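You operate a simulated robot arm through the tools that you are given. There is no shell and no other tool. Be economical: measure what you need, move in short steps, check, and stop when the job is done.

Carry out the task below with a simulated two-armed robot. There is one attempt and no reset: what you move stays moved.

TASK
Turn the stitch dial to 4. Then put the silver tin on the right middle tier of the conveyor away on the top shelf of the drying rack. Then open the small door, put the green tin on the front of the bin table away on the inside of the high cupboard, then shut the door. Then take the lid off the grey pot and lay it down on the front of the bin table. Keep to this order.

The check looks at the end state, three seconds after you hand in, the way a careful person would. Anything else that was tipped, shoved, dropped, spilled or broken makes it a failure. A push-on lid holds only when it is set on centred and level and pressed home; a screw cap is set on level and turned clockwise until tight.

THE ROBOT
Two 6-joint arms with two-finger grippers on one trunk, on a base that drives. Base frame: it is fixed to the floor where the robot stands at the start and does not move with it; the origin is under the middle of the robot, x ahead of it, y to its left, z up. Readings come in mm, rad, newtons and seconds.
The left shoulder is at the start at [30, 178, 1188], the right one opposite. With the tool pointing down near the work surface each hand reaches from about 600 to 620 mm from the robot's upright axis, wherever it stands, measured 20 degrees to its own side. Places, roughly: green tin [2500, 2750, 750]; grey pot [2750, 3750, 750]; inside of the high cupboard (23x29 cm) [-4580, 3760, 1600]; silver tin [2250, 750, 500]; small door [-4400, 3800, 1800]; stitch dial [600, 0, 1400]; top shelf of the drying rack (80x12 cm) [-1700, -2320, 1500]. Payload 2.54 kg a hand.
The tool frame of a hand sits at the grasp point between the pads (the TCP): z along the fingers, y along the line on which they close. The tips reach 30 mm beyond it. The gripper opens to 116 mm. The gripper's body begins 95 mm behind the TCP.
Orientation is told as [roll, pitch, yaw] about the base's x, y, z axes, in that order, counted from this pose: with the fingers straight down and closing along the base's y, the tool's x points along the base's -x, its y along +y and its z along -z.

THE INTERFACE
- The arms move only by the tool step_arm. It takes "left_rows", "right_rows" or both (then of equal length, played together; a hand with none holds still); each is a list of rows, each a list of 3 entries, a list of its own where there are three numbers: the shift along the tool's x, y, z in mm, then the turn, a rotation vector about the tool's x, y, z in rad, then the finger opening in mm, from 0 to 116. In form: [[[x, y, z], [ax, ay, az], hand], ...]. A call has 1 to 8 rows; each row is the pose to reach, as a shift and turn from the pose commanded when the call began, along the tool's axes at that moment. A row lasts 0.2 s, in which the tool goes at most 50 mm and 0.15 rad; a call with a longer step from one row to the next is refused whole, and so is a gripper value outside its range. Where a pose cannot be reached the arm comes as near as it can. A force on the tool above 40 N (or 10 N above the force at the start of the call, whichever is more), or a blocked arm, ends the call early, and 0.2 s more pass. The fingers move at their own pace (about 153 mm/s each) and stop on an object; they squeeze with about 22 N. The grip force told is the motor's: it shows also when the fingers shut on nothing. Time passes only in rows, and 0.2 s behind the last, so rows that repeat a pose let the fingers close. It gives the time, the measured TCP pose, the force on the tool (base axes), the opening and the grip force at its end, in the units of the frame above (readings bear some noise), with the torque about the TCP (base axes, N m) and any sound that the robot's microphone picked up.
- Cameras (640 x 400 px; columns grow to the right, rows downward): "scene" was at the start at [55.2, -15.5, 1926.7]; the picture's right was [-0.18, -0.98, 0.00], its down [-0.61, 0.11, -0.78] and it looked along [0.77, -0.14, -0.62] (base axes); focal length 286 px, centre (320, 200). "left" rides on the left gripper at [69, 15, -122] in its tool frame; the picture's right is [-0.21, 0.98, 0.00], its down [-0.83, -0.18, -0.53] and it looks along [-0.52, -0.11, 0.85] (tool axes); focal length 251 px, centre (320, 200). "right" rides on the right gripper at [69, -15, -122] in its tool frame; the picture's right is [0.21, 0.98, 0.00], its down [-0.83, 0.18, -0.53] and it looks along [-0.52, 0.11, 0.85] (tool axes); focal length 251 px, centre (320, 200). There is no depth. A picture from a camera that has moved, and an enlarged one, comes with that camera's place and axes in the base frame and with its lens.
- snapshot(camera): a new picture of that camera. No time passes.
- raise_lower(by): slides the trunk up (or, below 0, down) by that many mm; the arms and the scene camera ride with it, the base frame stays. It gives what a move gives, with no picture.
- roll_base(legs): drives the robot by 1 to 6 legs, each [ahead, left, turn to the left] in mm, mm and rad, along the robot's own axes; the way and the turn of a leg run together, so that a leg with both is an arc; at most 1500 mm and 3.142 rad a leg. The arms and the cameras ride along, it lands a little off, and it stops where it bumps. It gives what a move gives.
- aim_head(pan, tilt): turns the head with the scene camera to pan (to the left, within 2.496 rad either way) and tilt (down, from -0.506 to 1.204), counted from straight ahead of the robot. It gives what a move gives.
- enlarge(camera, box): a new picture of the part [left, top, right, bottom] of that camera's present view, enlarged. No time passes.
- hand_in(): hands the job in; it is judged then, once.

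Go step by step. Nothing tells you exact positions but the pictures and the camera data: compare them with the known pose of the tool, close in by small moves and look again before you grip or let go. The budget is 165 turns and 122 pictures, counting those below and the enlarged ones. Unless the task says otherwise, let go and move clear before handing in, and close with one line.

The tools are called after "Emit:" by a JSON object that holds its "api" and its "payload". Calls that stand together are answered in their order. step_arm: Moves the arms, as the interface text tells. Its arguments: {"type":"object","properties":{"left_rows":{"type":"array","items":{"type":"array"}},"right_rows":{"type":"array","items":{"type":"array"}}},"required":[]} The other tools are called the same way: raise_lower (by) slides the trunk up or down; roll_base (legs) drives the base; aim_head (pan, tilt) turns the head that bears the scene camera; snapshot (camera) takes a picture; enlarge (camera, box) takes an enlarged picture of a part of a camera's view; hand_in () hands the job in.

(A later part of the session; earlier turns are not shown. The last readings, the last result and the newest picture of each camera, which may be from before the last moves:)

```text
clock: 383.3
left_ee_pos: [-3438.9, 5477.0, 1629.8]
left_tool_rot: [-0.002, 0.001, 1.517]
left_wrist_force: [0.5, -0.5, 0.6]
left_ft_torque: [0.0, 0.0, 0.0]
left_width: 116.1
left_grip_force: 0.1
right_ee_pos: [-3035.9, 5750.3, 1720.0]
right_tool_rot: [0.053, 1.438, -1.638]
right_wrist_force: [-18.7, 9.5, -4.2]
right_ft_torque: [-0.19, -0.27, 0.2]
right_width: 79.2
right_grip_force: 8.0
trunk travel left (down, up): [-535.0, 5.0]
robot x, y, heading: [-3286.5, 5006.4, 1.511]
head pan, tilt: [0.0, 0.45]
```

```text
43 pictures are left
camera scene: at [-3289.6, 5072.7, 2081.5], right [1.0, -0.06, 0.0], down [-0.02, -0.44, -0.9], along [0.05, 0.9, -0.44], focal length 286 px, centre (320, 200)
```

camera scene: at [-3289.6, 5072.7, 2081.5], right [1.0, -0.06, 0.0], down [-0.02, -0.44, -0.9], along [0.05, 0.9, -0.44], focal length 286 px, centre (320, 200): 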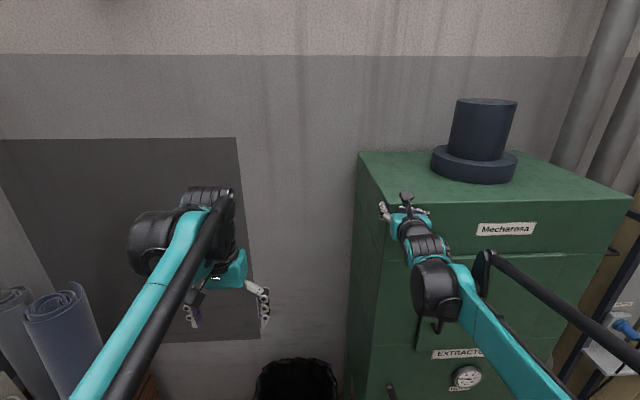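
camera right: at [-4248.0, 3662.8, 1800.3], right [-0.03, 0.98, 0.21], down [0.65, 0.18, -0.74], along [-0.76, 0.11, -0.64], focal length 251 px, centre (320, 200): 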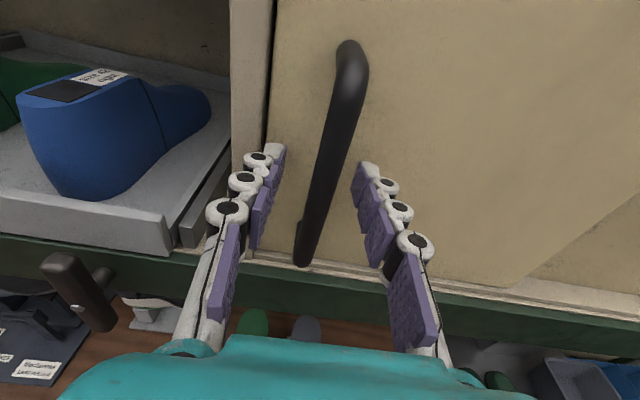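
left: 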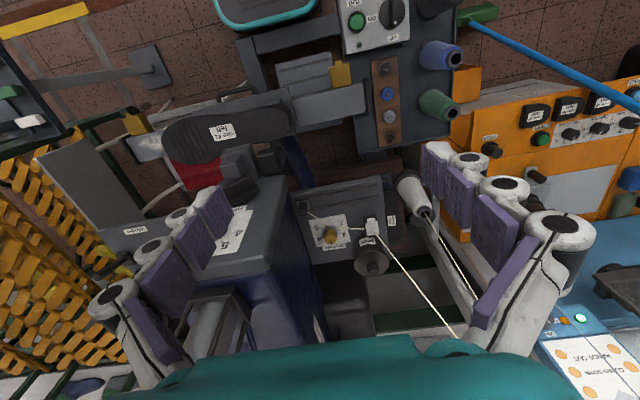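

The right hand touched the green extractor cabinet while turning. I'll turn back left a bit and retreat before finishing the turn.

Emit:
{"api": "roll_base", "payload": {"legs": [[0, 0, 0.15], [-450, 0, 0]]}}

Emit:
{"api": "snapshot", "payload": {"camera": "scene"}}

```text
clock: 386.7
left_ee_pos: [-3460.6, 5000.3, 1630.9]
left_tool_rot: [0.002, 0.0, 1.67]
left_wrist_force: [0.2, -0.1, 0.0]
left_ft_torque: [0.02, 0.02, 0.0]
left_width: 116.0
left_grip_force: 0.1
right_ee_pos: [-3103.2, 5332.3, 1720.5]
right_tool_rot: [0.025, 1.438, -1.513]
right_wrist_force: [-0.3, 0.9, 0.1]
right_ft_torque: [-0.02, -0.05, 0.04]
right_width: 59.8
right_grip_force: 0.1
trunk travel left (down, up): [-535.0, 5.0]
robot x, y, heading: [-3242.0, 4562.4, 1.666]
head pan, tilt: [0.0, 0.45]
```

```text
42 pictures are left
camera scene: at [-3249.6, 4622.9, 2081.5], right [1.0, 0.1, 0.0], down [0.04, -0.43, -0.9], along [-0.09, 0.9, -0.44], focal length 286 px, centre (320, 200)
```

scene: 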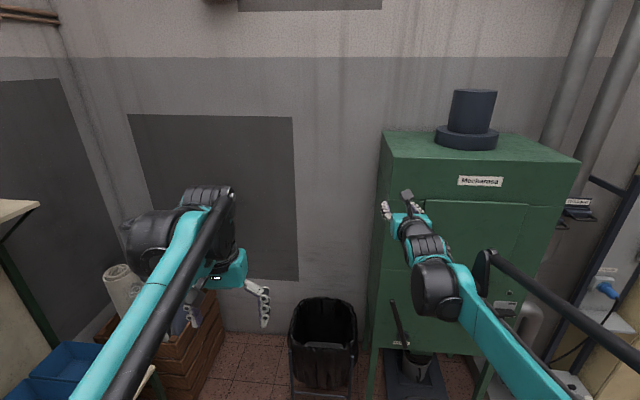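

Emit:
{"api": "roll_base", "payload": {"legs": [[0, 0, -1.666], [0, 380, 0]]}}

Emit:
{"api": "raise_lower", "payload": {"by": -130}}

Emit:
{"api": "snapshot", "payload": {"camera": "scene"}}

```text
clock: 393.0
left_ee_pos: [-2815.8, 5136.2, 1632.8]
left_tool_rot: [0.004, -0.001, 0.051]
left_wrist_force: [0.3, -0.7, 0.7]
left_ft_torque: [0.01, 0.0, 0.01]
left_width: 116.2
left_grip_force: 0.1
right_ee_pos: [-2501.4, 4762.2, 1719.5]
right_tool_rot: [0.019, 1.439, -3.138]
right_wrist_force: [-0.1, -0.1, 0.4]
right_ft_torque: [-0.02, 0.02, 0.04]
right_width: 59.7
right_grip_force: 0.1
trunk travel left (down, up): [-535.0, 5.0]
robot x, y, heading: [-3263.9, 4942.1, 0.051]
head pan, tilt: [0.0, 0.45]
```

```text
clock: 394.6
left_ee_pos: [-2814.7, 5136.8, 1503.0]
left_tool_rot: [0.0, -0.002, 0.051]
left_wrist_force: [0.1, 0.1, -0.6]
left_ft_torque: [0.05, 0.0, -0.01]
left_width: 116.2
left_grip_force: 0.1
right_ee_pos: [-2501.0, 4763.6, 1590.5]
right_tool_rot: [0.025, 1.438, -3.133]
right_wrist_force: [-1.5, 0.1, 0.5]
right_ft_torque: [-0.03, 0.02, 0.01]
right_width: 60.1
right_grip_force: 0.0
trunk travel left (down, up): [-405.0, 135.0]
robot x, y, heading: [-3263.4, 4943.0, 0.049]
head pan, tilt: [0.0, 0.45]
```

```text
41 pictures are left
camera scene: at [-3201.9, 4944.6, 1951.7], right [0.05, -1.0, 0.0], down [-0.43, -0.02, -0.9], along [0.9, 0.04, -0.44], focal length 286 px, centre (320, 200)
```

scene: 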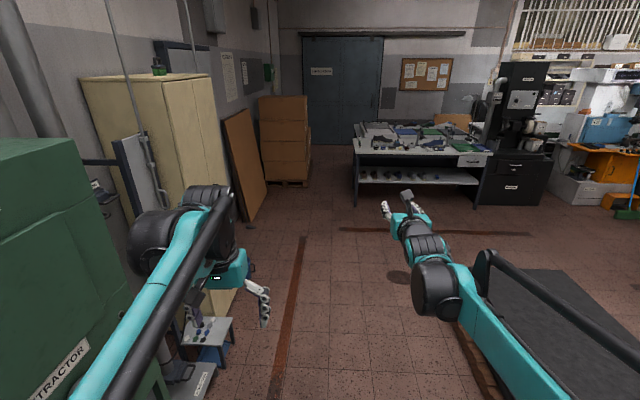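

Emit:
{"api": "roll_base", "payload": {"legs": [[0, 80, -0.05], [1450, 0, 0], [1450, 0, 0], [1300, 0, 0]]}}

```text
clock: 415.2
left_ee_pos: [1345.1, 5179.6, 1500.8]
left_tool_rot: [0.003, -0.003, 0.006]
left_wrist_force: [0.2, 0.0, -0.7]
left_ft_torque: [0.0, 0.02, 0.02]
left_width: 116.2
left_grip_force: 0.0
right_ee_pos: [1642.3, 4791.8, 1591.0]
right_tool_rot: [0.024, 1.439, 3.108]
right_wrist_force: [-0.3, 0.7, -0.3]
right_ft_torque: [-0.02, -0.01, 0.0]
right_width: 60.1
right_grip_force: 0.1
trunk travel left (down, up): [-405.0, 135.0]
robot x, y, heading: [889.0, 5002.8, 0.005]
head pan, tilt: [0.0, 0.45]
```

Emit:
{"api": "roll_base", "payload": {"legs": [[1250, -10, 0], [1170, 0, 0], [0, 0, -1.57], [0, 0, -1.572], [0, 1250, 0], [0, 850, 0]]}}

Emit:
{"api": "aim_head", "payload": {"pan": 0.0, "tilt": 0.7}}

Emit:
{"api": "snapshot", "payload": {"camera": "scene"}}

```text
clock: 427.3
left_ee_pos: [3783.2, 5158.2, 1504.6]
left_tool_rot: [0.003, -0.006, -0.001]
left_wrist_force: [-0.1, 0.1, 0.4]
left_ft_torque: [0.0, -0.02, -0.02]
left_width: 116.1
left_grip_force: 0.2
right_ee_pos: [4074.4, 4765.5, 1594.0]
right_tool_rot: [0.024, 1.44, 3.091]
right_wrist_force: [-21.7, -7.6, 6.5]
right_ft_torque: [0.11, -0.34, -0.13]
right_width: 0.0
right_grip_force: 28.5
trunk travel left (down, up): [-405.0, 135.0]
robot x, y, heading: [3333.7, 4985.3, -0.007]
head pan, tilt: [0.0, 0.45]
stopped in leg 2: the force on the tool passed its limit at 47 N (the readings are from after the stop); the commanded pose is now the measured one
```

```text
clock: 428.1
left_ee_pos: [3782.0, 5156.9, 1505.1]
left_tool_rot: [0.004, -0.009, -0.001]
left_wrist_force: [0.0, 0.2, 0.6]
left_ft_torque: [0.01, -0.01, 0.0]
left_width: 116.3
left_grip_force: 0.1
right_ee_pos: [4075.1, 4766.6, 1593.0]
right_tool_rot: [0.013, 1.44, 3.082]
right_wrist_force: [-27.6, -9.0, 3.0]
right_ft_torque: [0.1, -0.29, -0.12]
right_width: 0.0
right_grip_force: 29.1
trunk travel left (down, up): [-405.0, 135.0]
robot x, y, heading: [3330.6, 4989.8, -0.002]
head pan, tilt: [0.0, 0.7]
```

```text
40 pictures are left
camera scene: at [3377.5, 4984.6, 1929.7], right [0.0, -1.0, 0.0], down [-0.64, 0.0, -0.77], along [0.77, 0.0, -0.64], focal length 286 px, centre (320, 200)
```

scene: 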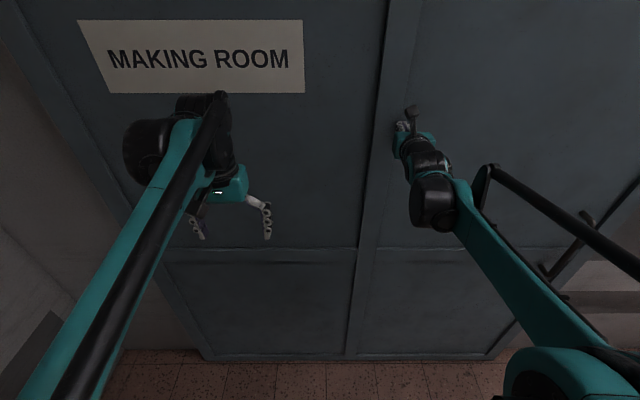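

The extended hand met the closed door ahead. I'll back up, turn, and then go down the aisle.

Emit:
{"api": "roll_base", "payload": {"legs": [[-280, 0, 0], [0, 0, -1.57], [0, 0, -1.57], [-270, 0, 0], [0, 1200, 0], [0, 800, 0]]}}

Emit:
{"api": "snapshot", "payload": {"camera": "scene"}}

```text
clock: 449.0
left_ee_pos: [2767.9, 2805.1, 1501.9]
left_tool_rot: [0.003, -0.003, 3.1]
left_wrist_force: [-0.4, -0.4, -0.3]
left_ft_torque: [-0.02, -0.02, 0.01]
left_width: 115.9
left_grip_force: 0.1
right_ee_pos: [2492.8, 3209.4, 1589.2]
right_tool_rot: [0.022, 1.437, -0.089]
right_wrist_force: [0.1, -0.4, -0.4]
right_ft_torque: [-0.03, 0.02, 0.01]
right_width: 59.9
right_grip_force: 0.1
trunk travel left (down, up): [-405.0, 135.0]
robot x, y, heading: [3233.6, 2956.4, 3.094]
head pan, tilt: [0.0, 0.7]
```

```text
39 pictures are left
camera scene: at [3178.3, 2959.2, 1929.4], right [0.05, 1.0, 0.0], down [0.64, -0.03, -0.76], along [-0.76, 0.03, -0.64], focal length 286 px, centre (320, 200)
```

scene: 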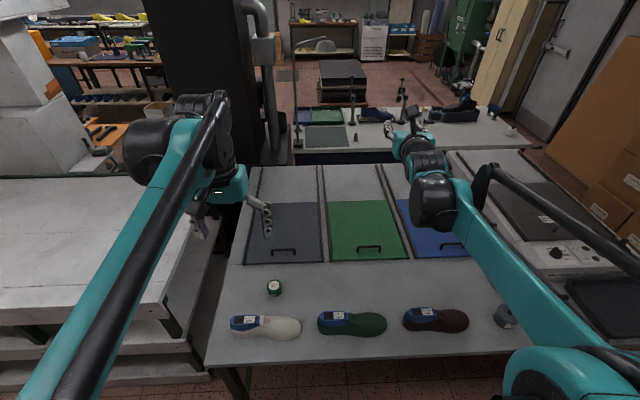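

Emit:
{"api": "enlarge", "payload": {"camera": "scene", "box": [220, 240, 420, 365]}}

```text
3.20 times, centred on (320, 302) of scene
camera zoom: at [3178.3, 2959.2, 1929.4], right [0.05, 1.0, 0.0], down [0.64, -0.03, -0.76], along [-0.76, 0.03, -0.64], focal length 914 px, centre (320, -128)
```

zoom: 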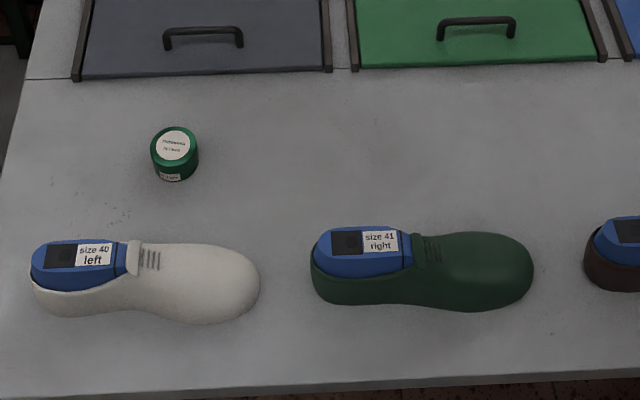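

Green tin at about [2475, 2787] on the bin table, behind a white shoe. I'll come in diagonally from the right with the tool tilted, over the gap. Repositioning first.

Emit:
{"api": "roll_base", "payload": {"legs": [[0, -410, 0], [0, 0, 0.833]]}}

Emit:
{"api": "raise_lower", "payload": {"by": -300}}

Emit:
{"api": "step_arm", "payload": {"right_rows": [[[-30, -15, -15], [0, -0.08, 0], 90], [[-60, -30, -30], [0, -0.16, 0], 90], [[-90, -45, -40], [0, -0.24, 0], 90], [[-120, -60, -40], [0, -0.32, 0], 90], [[-150, -75, -40], [0, -0.4, 0], 90], [[-180, -90, -40], [0, -0.48, 0], 90], [[-210, -105, -40], [0, -0.57, 0], 90]]}}

Emit:
{"api": "snapshot", "payload": {"camera": "right"}}

```text
clock: 453.7
left_ee_pos: [3050.6, 2918.3, 1501.9]
left_tool_rot: [0.003, -0.002, -2.351]
left_wrist_force: [-0.4, -0.5, 0.0]
left_ft_torque: [0.0, 0.03, -0.01]
left_width: 115.7
left_grip_force: 0.1
right_ee_pos: [2567.3, 2985.4, 1589.2]
right_tool_rot: [0.024, 1.436, 0.745]
right_wrist_force: [0.2, -0.2, -0.1]
right_ft_torque: [0.01, 0.01, 0.01]
right_width: 59.9
right_grip_force: 0.0
trunk travel left (down, up): [-405.0, 135.0]
robot x, y, heading: [3252.2, 3369.8, -2.35]
head pan, tilt: [0.0, 0.7]
```

```text
clock: 456.7
left_ee_pos: [3051.6, 2918.4, 1201.9]
left_tool_rot: [0.001, -0.002, -2.351]
left_wrist_force: [-0.1, -0.7, -0.2]
left_ft_torque: [0.02, 0.0, -0.03]
left_width: 116.0
left_grip_force: 0.1
right_ee_pos: [2569.2, 2986.5, 1289.6]
right_tool_rot: [0.025, 1.436, 0.745]
right_wrist_force: [0.4, -0.5, 0.2]
right_ft_torque: [0.0, 0.05, 0.03]
right_width: 59.9
right_grip_force: 0.1
trunk travel left (down, up): [-105.0, 435.0]
robot x, y, heading: [3249.7, 3362.6, -2.354]
head pan, tilt: [0.0, 0.7]
```

```text
clock: 458.3
left_ee_pos: [3051.7, 2918.4, 1200.6]
left_tool_rot: [0.002, 0.0, -2.351]
left_wrist_force: [-0.3, 0.2, 0.2]
left_ft_torque: [0.0, -0.02, -0.01]
left_width: 116.1
left_grip_force: 0.0
right_ee_pos: [2689.9, 2951.6, 1086.3]
right_tool_rot: [0.004, 0.865, 0.726]
right_wrist_force: [-1.0, 0.3, 0.0]
right_ft_torque: [0.0, 0.05, -0.02]
right_width: 90.0
right_grip_force: 0.1
trunk travel left (down, up): [-105.0, 435.0]
robot x, y, heading: [3255.0, 3362.4, -2.353]
head pan, tilt: [0.0, 0.7]
```

```text
37 pictures are left
camera right: at [2735.4, 2971.6, 1219.0], right [-0.75, 0.64, 0.17], down [0.59, 0.76, -0.28], along [-0.31, -0.11, -0.95], focal length 251 px, centre (320, 200)
```

right: 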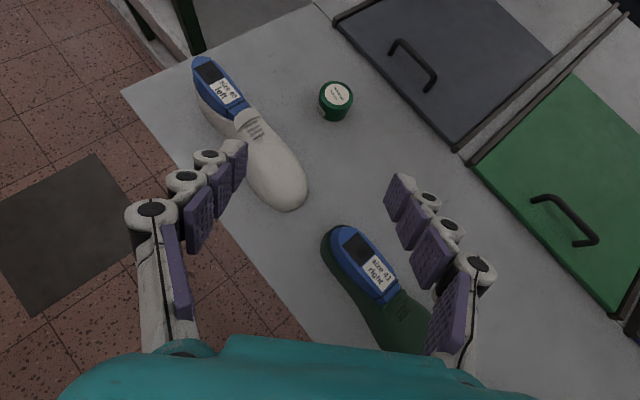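

The table top is at z≈750 and the tin at about [2423, 2774]. I'll drive closer and come down toward it.

Emit:
{"api": "roll_base", "payload": {"legs": [[180, 0, 0]]}}

Emit:
{"api": "step_arm", "payload": {"right_rows": [[[-21, 10, 34], [0, 0, 0], 100], [[-42, 20, 68], [0, 0, 0], 100], [[-63, 30, 101], [0, 0, 0], 100], [[-84, 40, 135], [0, 0, 0], 100], [[-106, 45, 169], [0, 0, 0], 100]]}}

Emit:
{"api": "snapshot", "payload": {"camera": "right"}}

```text
clock: 459.8
left_ee_pos: [2927.0, 2789.8, 1202.0]
left_tool_rot: [0.002, 0.0, -2.347]
left_wrist_force: [0.0, -0.1, 0.1]
left_ft_torque: [0.05, -0.05, -0.01]
left_width: 116.0
left_grip_force: 0.1
right_ee_pos: [2564.2, 2822.8, 1086.0]
right_tool_rot: [0.004, 0.864, 0.729]
right_wrist_force: [-0.9, 0.3, 0.2]
right_ft_torque: [0.0, -0.01, 0.02]
right_width: 90.0
right_grip_force: 0.0
trunk travel left (down, up): [-105.0, 435.0]
robot x, y, heading: [3122.4, 3240.7, -2.343]
head pan, tilt: [0.0, 0.7]
```

```text
clock: 461.0
left_ee_pos: [2927.3, 2789.4, 1200.8]
left_tool_rot: [0.003, -0.002, -2.348]
left_wrist_force: [-0.9, -0.1, -0.1]
left_ft_torque: [0.01, -0.03, -0.01]
left_width: 116.1
left_grip_force: 0.1
right_ee_pos: [2491.5, 2816.6, 894.5]
right_tool_rot: [0.004, 0.866, 0.729]
right_wrist_force: [-0.5, 0.2, -0.6]
right_ft_torque: [-0.04, 0.01, -0.01]
right_width: 99.7
right_grip_force: 0.2
trunk travel left (down, up): [-105.0, 435.0]
robot x, y, heading: [3128.4, 3240.5, -2.348]
head pan, tilt: [0.0, 0.7]
```

```text
36 pictures are left
camera right: at [2537.6, 2837.6, 1028.2], right [-0.75, 0.64, 0.17], down [0.58, 0.76, -0.28], along [-0.31, -0.11, -0.94], focal length 251 px, centre (320, 200)
```

right: 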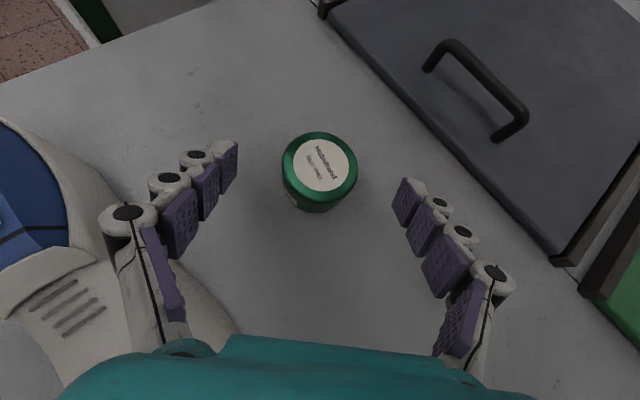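

Well aligned. Final approach: small shift right, then forward and down onto the tin.

Emit:
{"api": "step_arm", "payload": {"right_rows": [[[-14, 6, 32], [0, 0, 0], 100], [[-28, 6, 64], [0, 0, 0], 100], [[-38, 6, 92], [0, 0, 0], 100]]}}

Emit:
{"api": "snapshot", "payload": {"camera": "right"}}

```text
clock: 461.9
left_ee_pos: [2937.1, 2796.8, 1207.6]
left_tool_rot: [-0.001, -0.013, -2.347]
left_wrist_force: [-0.1, 1.9, 1.0]
left_ft_torque: [-0.11, -0.01, -0.01]
left_width: 115.9
left_grip_force: 0.0
right_ee_pos: [2458.9, 2793.3, 824.2]
right_tool_rot: [0.0, 0.892, 0.73]
right_wrist_force: [16.2, 9.6, 69.7]
right_ft_torque: [-0.05, 1.31, -0.74]
right_width: 78.8
right_grip_force: 42.9
trunk travel left (down, up): [-105.0, 435.0]
robot x, y, heading: [3127.1, 3241.3, -2.349]
head pan, tilt: [0.0, 0.7]
stopped in row 3 (right hand): the force on the tool passed its limit at 48 N (the readings are from after the stop); the commanded pose is now the measured one
```

```text
35 pictures are left
camera right: at [2506.5, 2816.6, 955.3], right [-0.75, 0.64, 0.17], down [0.58, 0.76, -0.31], along [-0.32, -0.14, -0.94], focal length 251 px, centre (320, 200)
```

right: 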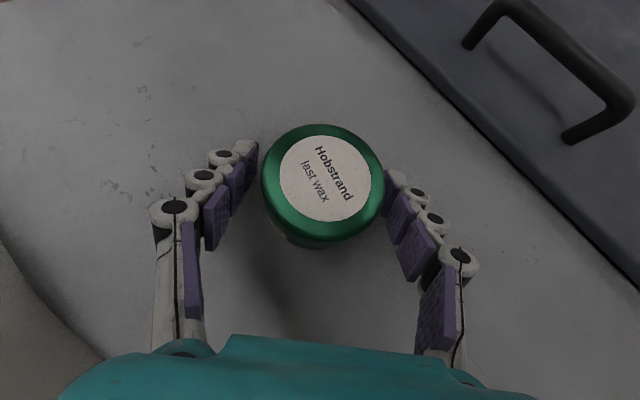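

The tips touched the table (so it is at z≈796). I'll lift 10 mm, then close on the tin, which lies centred between the pads.

Emit:
{"api": "step_arm", "payload": {"right_rows": [[[7.6, 0, -6.5], [0, 0, 0], 100], [[9, 0, -7.5], [0, 0, 0], 100]]}}

Emit:
{"api": "snapshot", "payload": {"camera": "right"}}

```text
clock: 462.5
left_ee_pos: [2927.1, 2790.7, 1200.7]
left_tool_rot: [0.001, -0.001, -2.348]
left_wrist_force: [0.1, -0.6, -0.2]
left_ft_torque: [0.02, -0.03, -0.01]
left_width: 115.8
left_grip_force: 0.1
right_ee_pos: [2450.4, 2790.3, 822.0]
right_tool_rot: [0.004, 0.873, 0.728]
right_wrist_force: [0.1, 0.5, -0.3]
right_ft_torque: [0.0, 0.01, -0.01]
right_width: 99.6
right_grip_force: 0.1
trunk travel left (down, up): [-105.0, 435.0]
robot x, y, heading: [3125.5, 3242.4, -2.345]
head pan, tilt: [0.0, 0.7]
```

```text
34 pictures are left
camera right: at [2496.7, 2811.7, 953.9], right [-0.75, 0.64, 0.17], down [0.58, 0.76, -0.29], along [-0.31, -0.12, -0.94], focal length 251 px, centre (320, 200)
```

right: 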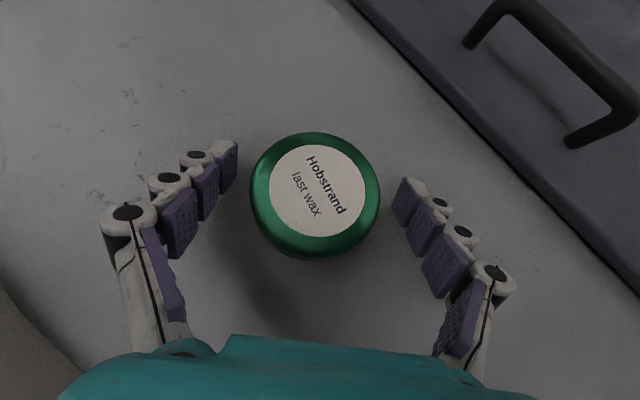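

Emit:
{"api": "step_arm", "payload": {"right_rows": [[[0, -2, 0], [0, 0, 0], 75], [[0, -2, 0], [0, 0, 0], 40], [[0, -2, 0], [0, 0, 0], 40], [[0, -2, 0], [0, 0, 0], 40], [[0, -2, 0], [0, 0, 0], 40]]}}

Emit:
{"api": "step_arm", "payload": {"right_rows": [[[19, -2, -16], [0, 0, 0], 40], [[38, -2, -32], [0, 0, 0], 40], [[38, -2, -32], [0, 0, 0], 40], [[38, -2, -32], [0, 0, 0], 40]]}}

Emit:
{"api": "snapshot", "payload": {"camera": "right"}}

```text
clock: 463.7
left_ee_pos: [2931.9, 2791.6, 1202.9]
left_tool_rot: [-0.001, -0.005, -2.346]
left_wrist_force: [0.7, -0.1, 0.2]
left_ft_torque: [-0.01, -0.02, 0.02]
left_width: 116.0
left_grip_force: 0.1
right_ee_pos: [2454.8, 2788.4, 825.9]
right_tool_rot: [0.005, 0.876, 0.73]
right_wrist_force: [7.5, -12.0, 28.9]
right_ft_torque: [-0.98, -0.42, 0.1]
right_width: 60.0
right_grip_force: 21.8
trunk travel left (down, up): [-105.0, 435.0]
robot x, y, heading: [3128.1, 3240.6, -2.352]
head pan, tilt: [0.0, 0.7]
```

```text
clock: 464.7
left_ee_pos: [2928.1, 2790.4, 1201.5]
left_tool_rot: [0.001, -0.002, -2.347]
left_wrist_force: [0.0, 0.8, 0.3]
left_ft_torque: [0.0, 0.0, -0.02]
left_width: 116.1
left_grip_force: 0.0
right_ee_pos: [2453.2, 2787.1, 873.2]
right_tool_rot: [0.004, 0.873, 0.729]
right_wrist_force: [-0.1, -1.0, -1.5]
right_ft_torque: [-0.03, 0.0, -0.02]
right_width: 59.7
right_grip_force: 22.0
trunk travel left (down, up): [-105.0, 435.0]
robot x, y, heading: [3126.4, 3236.2, -2.343]
head pan, tilt: [0.0, 0.7]
```

```text
33 pictures are left
camera right: at [2499.9, 2808.5, 1005.3], right [-0.75, 0.64, 0.17], down [0.58, 0.76, -0.29], along [-0.31, -0.12, -0.94], focal length 251 px, centre (320, 200)
```

right: 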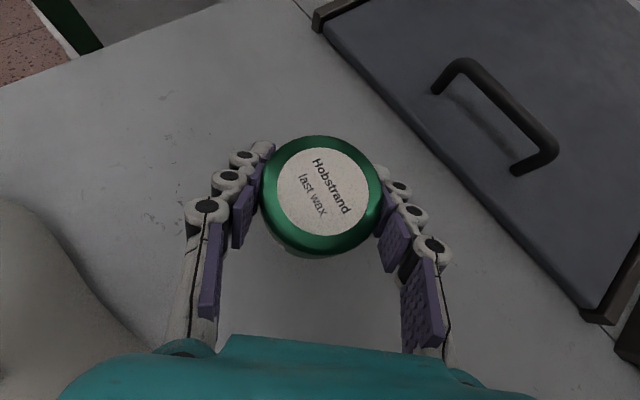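

The green tin is held firmly. Raising, backing out, and heading back through the gap the same way as before.

Emit:
{"api": "raise_lower", "payload": {"by": 400}}

Emit:
{"api": "roll_base", "payload": {"legs": [[-200, 0, 0], [0, 0, -0.797], [0, -1450, 0]]}}

```text
clock: 468.5
left_ee_pos: [2927.9, 2791.0, 1601.5]
left_tool_rot: [0.002, -0.003, -2.346]
left_wrist_force: [-0.2, -1.0, -0.3]
left_ft_torque: [0.02, 0.02, -0.02]
left_width: 116.0
left_grip_force: 0.0
right_ee_pos: [2454.1, 2786.2, 1273.2]
right_tool_rot: [0.003, 0.873, 0.727]
right_wrist_force: [0.4, 0.5, -0.7]
right_ft_torque: [-0.04, 0.0, 0.0]
right_width: 59.6
right_grip_force: 21.9
trunk travel left (down, up): [-505.0, 35.0]
robot x, y, heading: [3130.0, 3238.2, -2.348]
head pan, tilt: [0.0, 0.7]
```

```text
clock: 479.1
left_ee_pos: [2844.4, 4698.7, 1600.8]
left_tool_rot: [0.002, -0.002, 3.104]
left_wrist_force: [-0.1, -0.2, 0.3]
left_ft_torque: [0.04, 0.02, 0.02]
left_width: 116.0
left_grip_force: 0.0
right_ee_pos: [2522.6, 5048.1, 1272.0]
right_tool_rot: [0.002, 0.871, -0.105]
right_wrist_force: [0.6, 0.4, -0.7]
right_ft_torque: [0.0, 0.0, -0.01]
right_width: 59.5
right_grip_force: 22.3
trunk travel left (down, up): [-505.0, 35.0]
robot x, y, heading: [3311.6, 4854.3, 3.101]
head pan, tilt: [0.0, 0.7]
```

Emit:
{"api": "roll_base", "payload": {"legs": [[240, 0, 0], [0, 0, 1.59], [0, 0, 1.59], [0, 110, 0], [-1400, 0, 0]]}}

```text
clock: 495.9
left_ee_pos: [2153.5, 5145.1, 1601.0]
left_tool_rot: [0.002, -0.004, -0.004]
left_wrist_force: [-0.1, 0.7, 0.3]
left_ft_torque: [0.0, 0.0, 0.01]
left_width: 115.9
left_grip_force: 0.1
right_ee_pos: [2487.9, 4807.6, 1273.8]
right_tool_rot: [0.004, 0.873, 3.07]
right_wrist_force: [0.2, 0.2, -2.2]
right_ft_torque: [-0.01, 0.02, 0.03]
right_width: 59.8
right_grip_force: 22.2
trunk travel left (down, up): [-505.0, 35.0]
robot x, y, heading: [1698.2, 4974.9, -0.007]
head pan, tilt: [0.0, 0.7]
```

Emit:
{"api": "roll_base", "payload": {"legs": [[-1450, 30, 0], [-1450, 0, 0], [-1400, 0, 0], [-600, 0, 0]]}}

```text
clock: 519.3
left_ee_pos: [-2708.4, 5249.7, 1601.0]
left_tool_rot: [0.001, -0.002, -0.006]
left_wrist_force: [0.3, 0.1, -0.1]
left_ft_torque: [-0.01, 0.0, 0.02]
left_width: 116.0
left_grip_force: 0.0
right_ee_pos: [-2375.3, 4913.4, 1271.9]
right_tool_rot: [0.004, 0.871, 3.069]
right_wrist_force: [0.3, -0.9, -1.1]
right_ft_torque: [-0.01, -0.03, 0.0]
right_width: 60.1
right_grip_force: 21.9
trunk travel left (down, up): [-505.0, 35.0]
robot x, y, heading: [-3168.3, 5079.5, -0.011]
head pan, tilt: [0.0, 0.7]
```

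Emit:
{"api": "roll_base", "payload": {"legs": [[-60, -520, 0], [0, 0, 1.61], [0, 0, 1.61], [0, 900, 0]]}}

Emit:
{"api": "aim_head", "payload": {"pan": -0.1, "tilt": 0.35}}

Emit:
{"api": "snapshot", "payload": {"camera": "scene"}}

```text
clock: 534.6
left_ee_pos: [-3584.8, 3456.2, 1602.2]
left_tool_rot: [0.001, -0.002, -3.041]
left_wrist_force: [0.8, 0.4, -0.7]
left_ft_torque: [0.02, -0.01, 0.02]
left_width: 115.9
left_grip_force: 0.1
right_ee_pos: [-3952.1, 3757.1, 1272.9]
right_tool_rot: [0.003, 0.873, 0.034]
right_wrist_force: [-0.2, 0.0, -1.6]
right_ft_torque: [0.02, 0.03, -0.01]
right_width: 59.8
right_grip_force: 22.2
trunk travel left (down, up): [-505.0, 35.0]
robot x, y, heading: [-3145.6, 3673.5, -3.042]
head pan, tilt: [0.0, 0.7]
```

```text
clock: 535.4
left_ee_pos: [-3582.8, 3456.0, 1602.0]
left_tool_rot: [0.002, -0.002, -3.04]
left_wrist_force: [-0.3, 0.1, -0.7]
left_ft_torque: [0.01, -0.03, 0.0]
left_width: 116.2
left_grip_force: 0.0
right_ee_pos: [-3951.1, 3757.0, 1273.0]
right_tool_rot: [0.004, 0.872, 0.036]
right_wrist_force: [-0.5, -0.3, -0.9]
right_ft_torque: [0.02, -0.05, 0.0]
right_width: 60.4
right_grip_force: 22.1
trunk travel left (down, up): [-505.0, 35.0]
robot x, y, heading: [-3142.8, 3675.9, -3.043]
head pan, tilt: [-0.099, 0.351]
```

```text
32 pictures are left
camera scene: at [-3208.4, 3676.5, 2060.7], right [0.0, 1.0, 0.0], down [0.34, 0.0, -0.94], along [-0.94, 0.0, -0.34], focal length 286 px, centre (320, 200)
```

scene: 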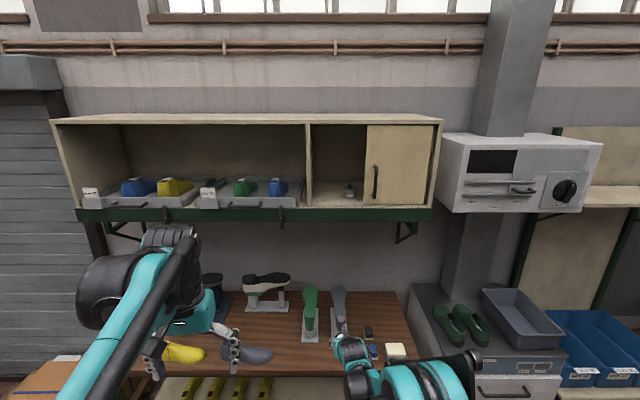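

The cupboard is open and clear ahead. I'll raise the hand with the tin to about z=1690 before driving in.

Emit:
{"api": "raise_lower", "payload": {"by": 33}}

Emit:
{"api": "step_arm", "payload": {"right_rows": [[[28, 0, -34], [0, 0, 0], 40], [[56, 0, -68], [0, 0, 0], 40], [[84, 0, -102], [0, 0, 0], 40], [[112, 0, -136], [0, 0, 0], 40], [[140, 0, -169], [0, 0, 0], 40], [[168, 0, -202], [0, 0, 0], 40], [[196, 0, -235], [0, 0, 0], 40], [[224, 0, -268], [0, 0, 0], 40]]}}

Emit:
{"api": "step_arm", "payload": {"right_rows": [[[20, 0, -16], [0, 0, 0], 40], [[38, 0, -32], [0, 0, 0], 40]]}}

```text
clock: 536.2
left_ee_pos: [-3583.7, 3457.0, 1635.0]
left_tool_rot: [0.002, -0.004, -3.04]
left_wrist_force: [-0.5, 0.4, -0.2]
left_ft_torque: [-0.04, 0.02, 0.03]
left_width: 116.2
left_grip_force: 0.0
right_ee_pos: [-3952.1, 3757.9, 1305.1]
right_tool_rot: [0.003, 0.873, 0.035]
right_wrist_force: [0.4, -0.4, -1.2]
right_ft_torque: [-0.01, -0.01, 0.01]
right_width: 60.1
right_grip_force: 21.8
trunk travel left (down, up): [-538.0, 2.0]
robot x, y, heading: [-3145.0, 3674.4, -3.041]
head pan, tilt: [-0.099, 0.351]
```

```text
clock: 538.0
left_ee_pos: [-3583.9, 3456.0, 1635.3]
left_tool_rot: [0.001, -0.004, -3.04]
left_wrist_force: [0.9, 0.1, 0.1]
left_ft_torque: [-0.03, -0.03, 0.03]
left_width: 116.1
left_grip_force: 0.1
right_ee_pos: [-3885.4, 3757.3, 1651.6]
right_tool_rot: [0.005, 0.876, 0.036]
right_wrist_force: [0.6, -1.2, -0.9]
right_ft_torque: [0.01, -0.02, 0.04]
right_width: 60.3
right_grip_force: 22.4
trunk travel left (down, up): [-538.0, 2.0]
robot x, y, heading: [-3144.5, 3675.5, -3.04]
head pan, tilt: [-0.099, 0.351]
```

```text
clock: 538.6
left_ee_pos: [-3583.1, 3456.6, 1634.2]
left_tool_rot: [0.002, -0.003, -3.041]
left_wrist_force: [0.0, -0.2, 0.7]
left_ft_torque: [0.03, 0.03, -0.03]
left_width: 116.1
left_grip_force: 0.1
right_ee_pos: [-3887.8, 3759.3, 1700.0]
right_tool_rot: [0.003, 0.875, 0.034]
right_wrist_force: [0.1, 0.6, -0.9]
right_ft_torque: [-0.01, 0.0, -0.03]
right_width: 60.1
right_grip_force: 22.2
trunk travel left (down, up): [-538.0, 2.0]
robot x, y, heading: [-3144.7, 3673.6, -3.042]
head pan, tilt: [-0.099, 0.351]
```

Emit:
{"api": "roll_base", "payload": {"legs": [[0, 0, -0.035], [420, 32, 0]]}}

Emit:
{"api": "snapshot", "payload": {"camera": "right"}}

Emit:
{"api": "snapshot", "payload": {"camera": "scene"}}

```text
clock: 541.5
left_ee_pos: [-4000.8, 3414.6, 1634.3]
left_tool_rot: [0.002, -0.005, -3.077]
left_wrist_force: [0.4, 0.4, 0.7]
left_ft_torque: [0.03, 0.02, 0.0]
left_width: 116.1
left_grip_force: 0.0
right_ee_pos: [-4295.0, 3727.6, 1700.3]
right_tool_rot: [0.002, 0.875, 0.001]
right_wrist_force: [0.0, -0.3, -1.7]
right_ft_torque: [0.04, 0.03, 0.01]
right_width: 60.2
right_grip_force: 22.1
trunk travel left (down, up): [-538.0, 2.0]
robot x, y, heading: [-3556.6, 3613.1, -3.079]
head pan, tilt: [-0.099, 0.351]
```

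```text
31 pictures are left
camera right: at [-4246.2, 3711.8, 1832.6], right [-0.13, 0.98, 0.17], down [0.94, 0.18, -0.29], along [-0.31, 0.12, -0.94], focal length 251 px, centre (320, 200)
```

right: 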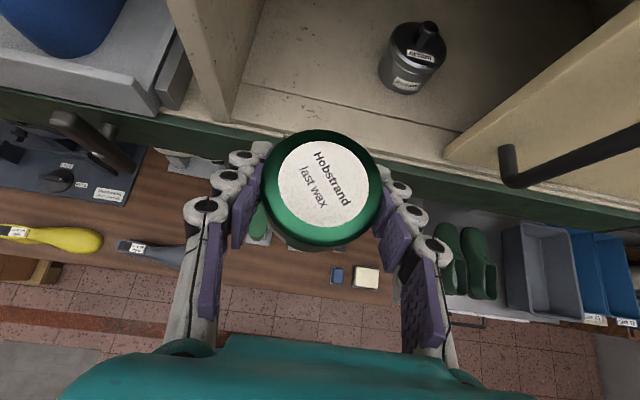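

```text
30 pictures are left
camera scene: at [-3616.7, 3620.7, 2093.9], right [0.04, 1.0, 0.0], down [0.34, -0.01, -0.94], along [-0.94, 0.03, -0.34], focal length 286 px, centre (320, 200)
```

scene: 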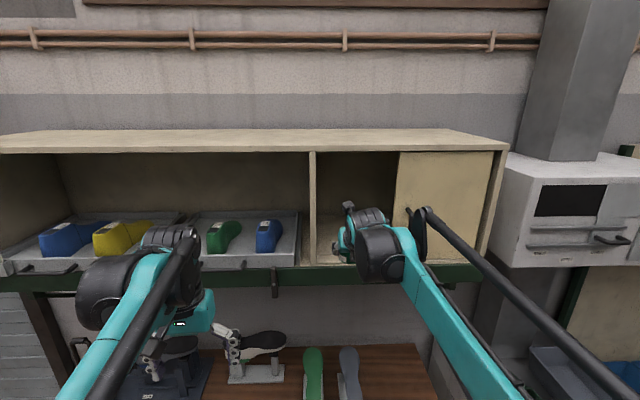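

Geometry agrees: divider at y≈3646, jar's left side ≈3785, so y≈3715 is right. Driving in 205 mm.

Emit:
{"api": "roll_base", "payload": {"legs": [[205, 0, 0]]}}

Emit:
{"api": "snapshot", "payload": {"camera": "right"}}

```text
clock: 543.1
left_ee_pos: [-4202.3, 3400.3, 1636.1]
left_tool_rot: [0.002, -0.003, -3.075]
left_wrist_force: [0.6, 0.2, -0.3]
left_ft_torque: [0.01, 0.05, -0.02]
left_width: 115.9
left_grip_force: 0.1
right_ee_pos: [-4495.6, 3713.5, 1701.0]
right_tool_rot: [0.004, 0.876, -0.002]
right_wrist_force: [0.7, -0.3, -0.9]
right_ft_torque: [0.01, 0.01, -0.03]
right_width: 59.8
right_grip_force: 22.3
trunk travel left (down, up): [-538.0, 2.0]
robot x, y, heading: [-3764.9, 3600.2, -3.083]
head pan, tilt: [-0.099, 0.351]
```

```text
29 pictures are left
camera right: at [-4447.7, 3699.5, 1833.6], right [-0.13, 0.98, 0.17], down [0.94, 0.18, -0.29], along [-0.31, 0.12, -0.94], focal length 251 px, centre (320, 200)
```

right: 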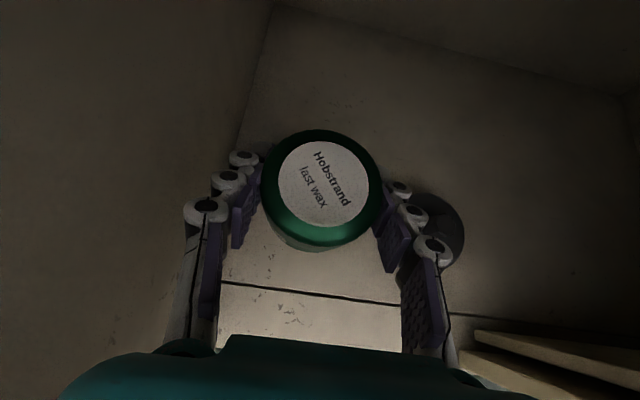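

Emit:
{"api": "step_arm", "payload": {"right_rows": [[[-15, 3, 13], [0, 0, 0], 40], [[-31, 4, 26], [0, 0, 0], 40], [[-36, 4, 30], [0, 0, 0], 40], [[-40, 4, 33.5], [0, 0, 0], 40], [[-43, 4, 36], [0, 0, 0], 40], [[-46, 4, 38.5], [0, 0, 0], 40], [[-49, 4, 41], [0, 0, 0], 40]]}}

Emit:
{"api": "snapshot", "payload": {"camera": "right"}}

```text
clock: 544.7
left_ee_pos: [-4206.4, 3401.6, 1635.0]
left_tool_rot: [0.002, -0.003, -3.077]
left_wrist_force: [-0.1, -1.4, -0.4]
left_ft_torque: [0.02, 0.0, 0.0]
left_width: 115.8
left_grip_force: 0.1
right_ee_pos: [-4499.7, 3718.5, 1636.3]
right_tool_rot: [0.006, 0.872, -0.002]
right_wrist_force: [0.1, 0.6, -0.4]
right_ft_torque: [-0.01, 0.02, 0.01]
right_width: 60.2
right_grip_force: 22.1
trunk travel left (down, up): [-538.0, 2.0]
robot x, y, heading: [-3758.7, 3601.0, -3.075]
head pan, tilt: [-0.099, 0.351]
```

```text
28 pictures are left
camera right: at [-4451.3, 3703.7, 1767.6], right [-0.13, 0.98, 0.17], down [0.94, 0.18, -0.29], along [-0.31, 0.12, -0.94], focal length 251 px, centre (320, 200)
```

right: 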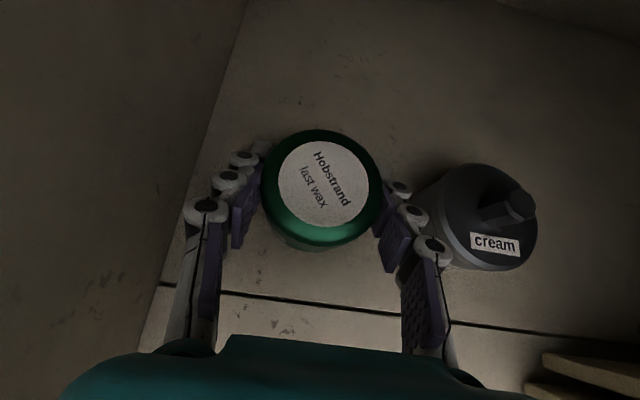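

Emit:
{"api": "step_arm", "payload": {"right_rows": [[[-2, -3, 1.6], [0, 0, 0], 40], [[-4, -3, 3.2], [0, 0, 0], 40], [[-6, -3, 4.8], [0, 0, 0], 40], [[-8, -3, 6.4], [0, 0, 0], 40], [[-10, -3, 8], [0, 0, 0], 40]]}}

```text
clock: 545.9
left_ee_pos: [-4204.5, 3401.0, 1636.4]
left_tool_rot: [0.002, -0.005, -3.077]
left_wrist_force: [-0.4, 0.4, -0.3]
left_ft_torque: [-0.03, 0.01, 0.0]
left_width: 116.1
left_grip_force: 0.0
right_ee_pos: [-4498.9, 3716.0, 1627.6]
right_tool_rot: [0.002, 0.88, -0.001]
right_wrist_force: [-11.4, 2.2, 37.5]
right_ft_torque: [-0.42, 0.41, -0.08]
right_width: 60.0
right_grip_force: 22.2
trunk travel left (down, up): [-538.0, 2.0]
robot x, y, heading: [-3760.7, 3601.3, -3.073]
head pan, tilt: [-0.099, 0.351]
```

Contact with the cupboard floor. I'll ease off slightly, open just enough, and withdraw.

Emit:
{"api": "step_arm", "payload": {"right_rows": [[[2.4, 0, -2], [0, 0, 0], 40], [[2.4, 0, -2], [0, 0, 0], 66], [[2.4, 0, -2], [0, 0, 0], 72], [[2.4, 0, -2], [0, 0, 0], 72]]}}

Emit:
{"api": "snapshot", "payload": {"camera": "right"}}

```text
clock: 546.9
left_ee_pos: [-4205.3, 3402.3, 1635.6]
left_tool_rot: [0.001, -0.002, -3.076]
left_wrist_force: [-0.9, 0.8, 0.4]
left_ft_torque: [0.03, -0.06, -0.02]
left_width: 116.2
left_grip_force: 0.0
right_ee_pos: [-4498.8, 3715.3, 1626.3]
right_tool_rot: [0.003, 0.871, -0.002]
right_wrist_force: [0.0, 0.9, 1.9]
right_ft_torque: [-0.09, 0.01, 0.02]
right_width: 72.7
right_grip_force: 0.4
trunk travel left (down, up): [-538.0, 2.0]
robot x, y, heading: [-3760.0, 3600.5, -3.084]
head pan, tilt: [-0.099, 0.351]
```

```text
27 pictures are left
camera right: at [-4450.4, 3700.9, 1757.6], right [-0.13, 0.98, 0.17], down [0.94, 0.18, -0.29], along [-0.31, 0.12, -0.94], focal length 251 px, centre (320, 200)
```

right: 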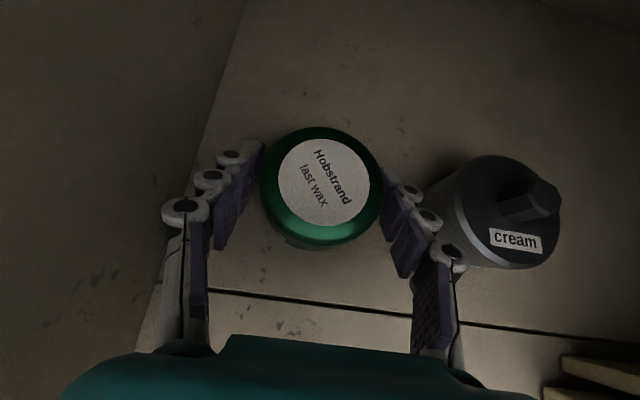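

Tin stands free. Withdrawing along the fingers, then backing the base.

Emit:
{"api": "step_arm", "payload": {"right_rows": [[[2, 0, -20], [0, 0, 0], 72], [[4, 0, -45], [0, 0, 0], 72], [[8, 0, -70], [0, 0, 0], 72]]}}

Emit:
{"api": "roll_base", "payload": {"legs": [[-200, 0, 0]]}}

Emit:
{"api": "snapshot", "payload": {"camera": "scene"}}

```text
clock: 547.7
left_ee_pos: [-4205.2, 3401.6, 1633.8]
left_tool_rot: [0.003, -0.001, -3.078]
left_wrist_force: [0.1, -0.1, -1.1]
left_ft_torque: [0.04, 0.02, 0.01]
left_width: 115.7
left_grip_force: 0.0
right_ee_pos: [-4449.0, 3715.0, 1678.9]
right_tool_rot: [0.004, 0.873, -0.002]
right_wrist_force: [0.0, -0.4, 0.9]
right_ft_torque: [0.0, 0.01, -0.03]
right_width: 72.2
right_grip_force: 0.2
trunk travel left (down, up): [-538.0, 2.0]
robot x, y, heading: [-3761.8, 3600.6, -3.081]
head pan, tilt: [-0.099, 0.351]
```

```text
clock: 549.4
left_ee_pos: [-4008.7, 3414.3, 1633.1]
left_tool_rot: [0.001, -0.001, -3.078]
left_wrist_force: [-1.0, 0.2, -0.6]
left_ft_torque: [0.01, -0.03, -0.01]
left_width: 116.1
left_grip_force: 0.1
right_ee_pos: [-4253.2, 3728.3, 1676.0]
right_tool_rot: [0.003, 0.871, -0.004]
right_wrist_force: [-0.7, 0.0, -0.1]
right_ft_torque: [-0.01, -0.03, -0.02]
right_width: 72.3
right_grip_force: 0.1
trunk travel left (down, up): [-538.0, 2.0]
robot x, y, heading: [-3556.8, 3618.6, -3.083]
head pan, tilt: [-0.099, 0.351]
```

```text
26 pictures are left
camera scene: at [-3625.8, 3619.8, 2093.6], right [0.04, 1.0, 0.0], down [0.35, -0.01, -0.94], along [-0.94, 0.04, -0.35], focal length 286 px, centre (320, 200)
```

scene: 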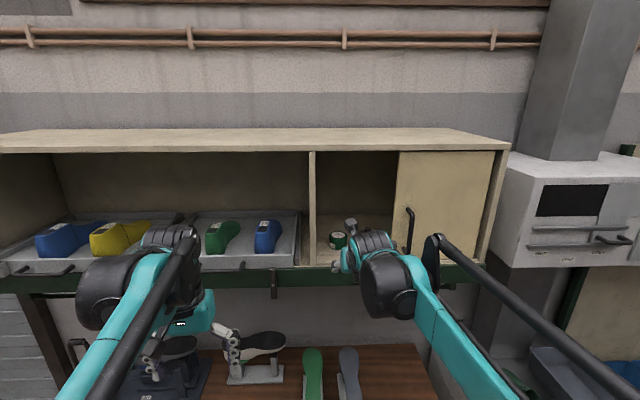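

The green tin is inside. Now I'll line up with the handle at y≈3910 to shut the door.

Emit:
{"api": "roll_base", "payload": {"legs": [[0, -130, 0]]}}

Emit:
{"api": "step_arm", "payload": {"right_rows": [[[8, 13, -7], [0, 0.14, 0], 60], [[16, 26, -13], [0, 0.28, 0], 50], [[24, 39, -20], [0, 0.42, 0], 46], [[31, 52, -26], [0, 0.56, 0], 46]]}}

Emit:
{"api": "snapshot", "payload": {"camera": "right"}}

```text
clock: 550.6
left_ee_pos: [-4014.3, 3543.3, 1635.6]
left_tool_rot: [0.002, -0.004, -3.081]
left_wrist_force: [1.1, 0.6, -0.5]
left_ft_torque: [0.0, 0.01, -0.01]
left_width: 116.0
left_grip_force: 0.1
right_ee_pos: [-4256.4, 3856.5, 1678.0]
right_tool_rot: [0.005, 0.873, -0.003]
right_wrist_force: [-0.5, -0.3, 0.8]
right_ft_torque: [0.02, -0.02, 0.02]
right_width: 72.1
right_grip_force: 0.0
trunk travel left (down, up): [-538.0, 2.0]
robot x, y, heading: [-3567.6, 3745.9, -3.08]
head pan, tilt: [-0.099, 0.351]
```

```text
clock: 551.6
left_ee_pos: [-4014.4, 3544.8, 1635.2]
left_tool_rot: [-0.001, -0.001, -3.081]
left_wrist_force: [0.3, 0.4, -0.1]
left_ft_torque: [0.04, -0.01, 0.02]
left_width: 116.0
left_grip_force: 0.2
right_ee_pos: [-4256.0, 3913.4, 1719.4]
right_tool_rot: [0.02, 1.435, 0.01]
right_wrist_force: [0.4, -0.6, 0.9]
right_ft_torque: [0.03, 0.0, -0.01]
right_width: 45.9
right_grip_force: 0.0
trunk travel left (down, up): [-538.0, 2.0]
robot x, y, heading: [-3566.5, 3744.6, -3.083]
head pan, tilt: [-0.099, 0.351]
```

```text
25 pictures are left
camera right: at [-4145.8, 3897.1, 1804.4], right [-0.02, 0.98, 0.22], down [0.64, 0.18, -0.75], along [-0.77, 0.12, -0.63], focal length 251 px, centre (320, 200)
```

right: 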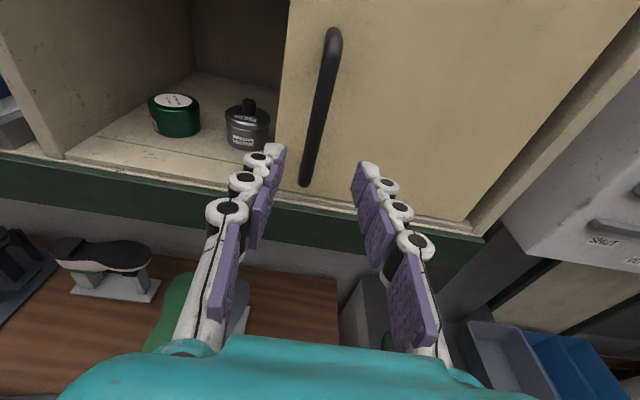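

Emit:
{"api": "step_arm", "payload": {"right_rows": [[[5, -4, 35], [0, 0, 0], 46], [[10, -4, 70], [0, 0, 0], 46], [[13, -4, 98], [0, 0, 0], 46]]}}

Emit:
{"api": "snapshot", "payload": {"camera": "right"}}

```text
clock: 552.4
left_ee_pos: [-4013.8, 3544.9, 1635.4]
left_tool_rot: [0.003, -0.004, -3.081]
left_wrist_force: [1.2, 1.1, -0.5]
left_ft_torque: [0.02, -0.03, -0.01]
left_width: 116.1
left_grip_force: 0.1
right_ee_pos: [-4356.6, 3909.6, 1716.3]
right_tool_rot: [0.018, 1.433, 0.01]
right_wrist_force: [0.1, 0.0, 0.3]
right_ft_torque: [-0.01, 0.03, 0.02]
right_width: 46.0
right_grip_force: 0.1
trunk travel left (down, up): [-538.0, 2.0]
robot x, y, heading: [-3563.0, 3747.9, -3.078]
head pan, tilt: [-0.099, 0.351]
```

```text
24 pictures are left
camera right: at [-4245.5, 3894.6, 1802.7], right [-0.02, 0.98, 0.21], down [0.64, 0.18, -0.74], along [-0.77, 0.12, -0.63], focal length 251 px, centre (320, 200)
```

right: 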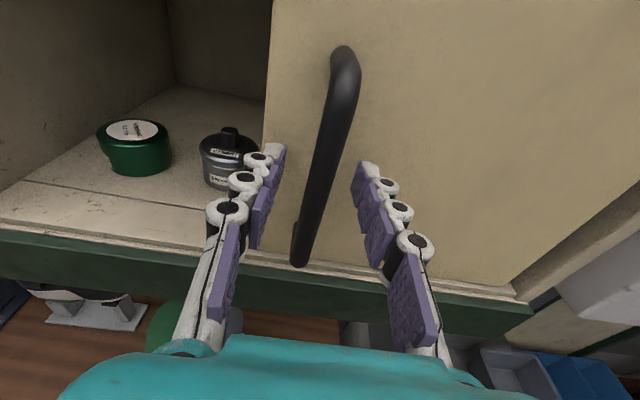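

Emit:
{"api": "step_arm", "payload": {"right_rows": [[[0, 0, 0], [0, 0, 0], 22], [[0, -25, 1], [0, 0, 0], 22], [[0, -60, 2], [0, 0, 0], 22], [[0, -95, 3], [0, 0, 0], 22], [[0, -130, 4], [0, 0, 0], 22], [[0, -165, 5], [0, 0, 0], 22], [[0, -200, 5], [0, 0, 0], 22], [[0, -222, 6], [0, 0, 0], 22]]}}

Emit:
{"api": "snapshot", "payload": {"camera": "right"}}

```text
clock: 554.2
left_ee_pos: [-4013.8, 3544.9, 1634.4]
left_tool_rot: [0.0, -0.001, -3.079]
left_wrist_force: [0.6, 0.5, -0.2]
left_ft_torque: [0.0, -0.03, 0.01]
left_width: 115.9
left_grip_force: 0.2
right_ee_pos: [-4364.3, 3682.9, 1716.5]
right_tool_rot: [0.018, 1.436, 0.01]
right_wrist_force: [0.4, -0.7, 1.2]
right_ft_torque: [0.03, -0.02, 0.01]
right_width: 22.5
right_grip_force: 0.6
trunk travel left (down, up): [-538.0, 2.0]
robot x, y, heading: [-3567.7, 3746.8, -3.08]
head pan, tilt: [-0.099, 0.351]
```

```text
23 pictures are left
camera right: at [-4253.6, 3668.0, 1802.2], right [-0.02, 0.98, 0.22], down [0.64, 0.18, -0.74], along [-0.77, 0.12, -0.63], focal length 251 px, centre (320, 200)
```

right: 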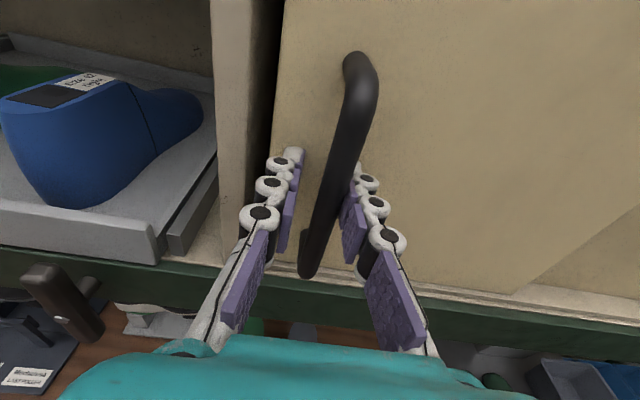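

A small gap remains at the left; pushing on until it stops.

Emit:
{"api": "step_arm", "payload": {"right_rows": [[[0, -6, 0], [0, 0, 0], 22], [[0, -12, 0], [0, 0, 0], 22], [[0, -18, 0], [0, 0, 0], 22], [[0, -24, 0], [0, 0, 0], 22]]}}

Emit:
{"api": "snapshot", "payload": {"camera": "right"}}

```text
clock: 555.2
left_ee_pos: [-4014.3, 3549.8, 1635.5]
left_tool_rot: [0.005, -0.002, -3.082]
left_wrist_force: [0.0, -0.9, 0.3]
left_ft_torque: [0.0, -0.04, -0.02]
left_width: 115.9
left_grip_force: 0.1
right_ee_pos: [-4362.9, 3667.3, 1716.1]
right_tool_rot: [0.001, 1.434, -0.01]
right_wrist_force: [1.1, 15.2, -6.1]
right_ft_torque: [0.01, 0.01, 0.13]
right_width: 31.6
right_grip_force: 7.0
trunk travel left (down, up): [-538.0, 2.0]
robot x, y, heading: [-3566.2, 3745.7, -3.078]
head pan, tilt: [-0.099, 0.351]
```

```text
22 pictures are left
camera right: at [-4253.2, 3652.1, 1802.1], right [-0.02, 0.98, 0.21], down [0.64, 0.17, -0.74], along [-0.76, 0.12, -0.63], focal length 251 px, centre (320, 200)
```

right: 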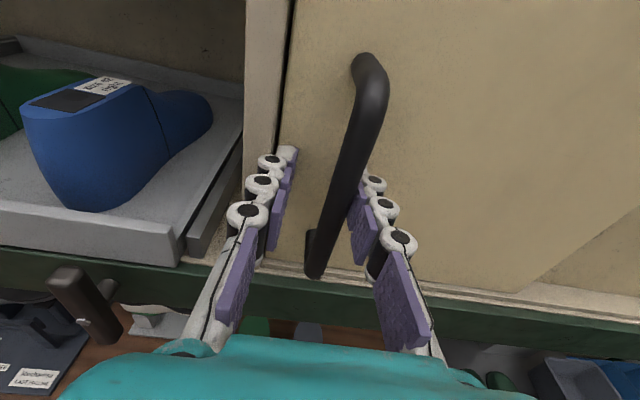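

The door is fully shut. Releasing and backing away.

Emit:
{"api": "step_arm", "payload": {"right_rows": [[[0, 12, 0], [0, 0, 0], 40], [[0, 14, 0], [0, 0, 0], 50], [[-4, 14, -40], [0, 0, 0], 50], [[-8, 14, -80], [0, 0, 0], 50]]}}

Emit:
{"api": "roll_base", "payload": {"legs": [[-250, 0, 0]]}}

Emit:
{"api": "snapshot", "payload": {"camera": "scene"}}

```text
clock: 556.2
left_ee_pos: [-4009.7, 3545.5, 1635.9]
left_tool_rot: [0.001, -0.003, -3.082]
left_wrist_force: [1.3, 0.3, -0.2]
left_ft_torque: [0.01, 0.05, 0.0]
left_width: 116.0
left_grip_force: 0.0
right_ee_pos: [-4277.5, 3676.3, 1720.7]
right_tool_rot: [0.017, 1.434, 0.009]
right_wrist_force: [0.7, -0.2, -0.8]
right_ft_torque: [0.02, -0.02, 0.02]
right_width: 50.0
right_grip_force: 0.1
trunk travel left (down, up): [-538.0, 2.0]
robot x, y, heading: [-3563.9, 3737.6, -3.082]
head pan, tilt: [-0.099, 0.351]
```

```text
clock: 558.1
left_ee_pos: [-3763.9, 3559.7, 1634.3]
left_tool_rot: [0.002, -0.003, -3.079]
left_wrist_force: [-1.1, 0.1, -0.1]
left_ft_torque: [-0.02, -0.02, -0.04]
left_width: 115.8
left_grip_force: 0.0
right_ee_pos: [-4032.3, 3689.5, 1717.6]
right_tool_rot: [0.018, 1.432, 0.01]
right_wrist_force: [0.0, 0.2, 0.1]
right_ft_torque: [-0.02, -0.02, -0.01]
right_width: 50.0
right_grip_force: 0.1
trunk travel left (down, up): [-538.0, 2.0]
robot x, y, heading: [-3316.7, 3760.2, -3.081]
head pan, tilt: [-0.099, 0.351]
```

```text
21 pictures are left
camera scene: at [-3381.1, 3765.0, 2093.7], right [0.04, 1.0, 0.0], down [0.34, -0.01, -0.94], along [-0.94, 0.04, -0.34], focal length 286 px, centre (320, 200)
```

scene: 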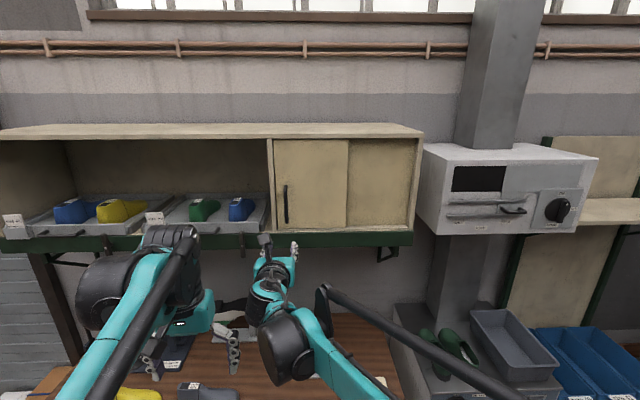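

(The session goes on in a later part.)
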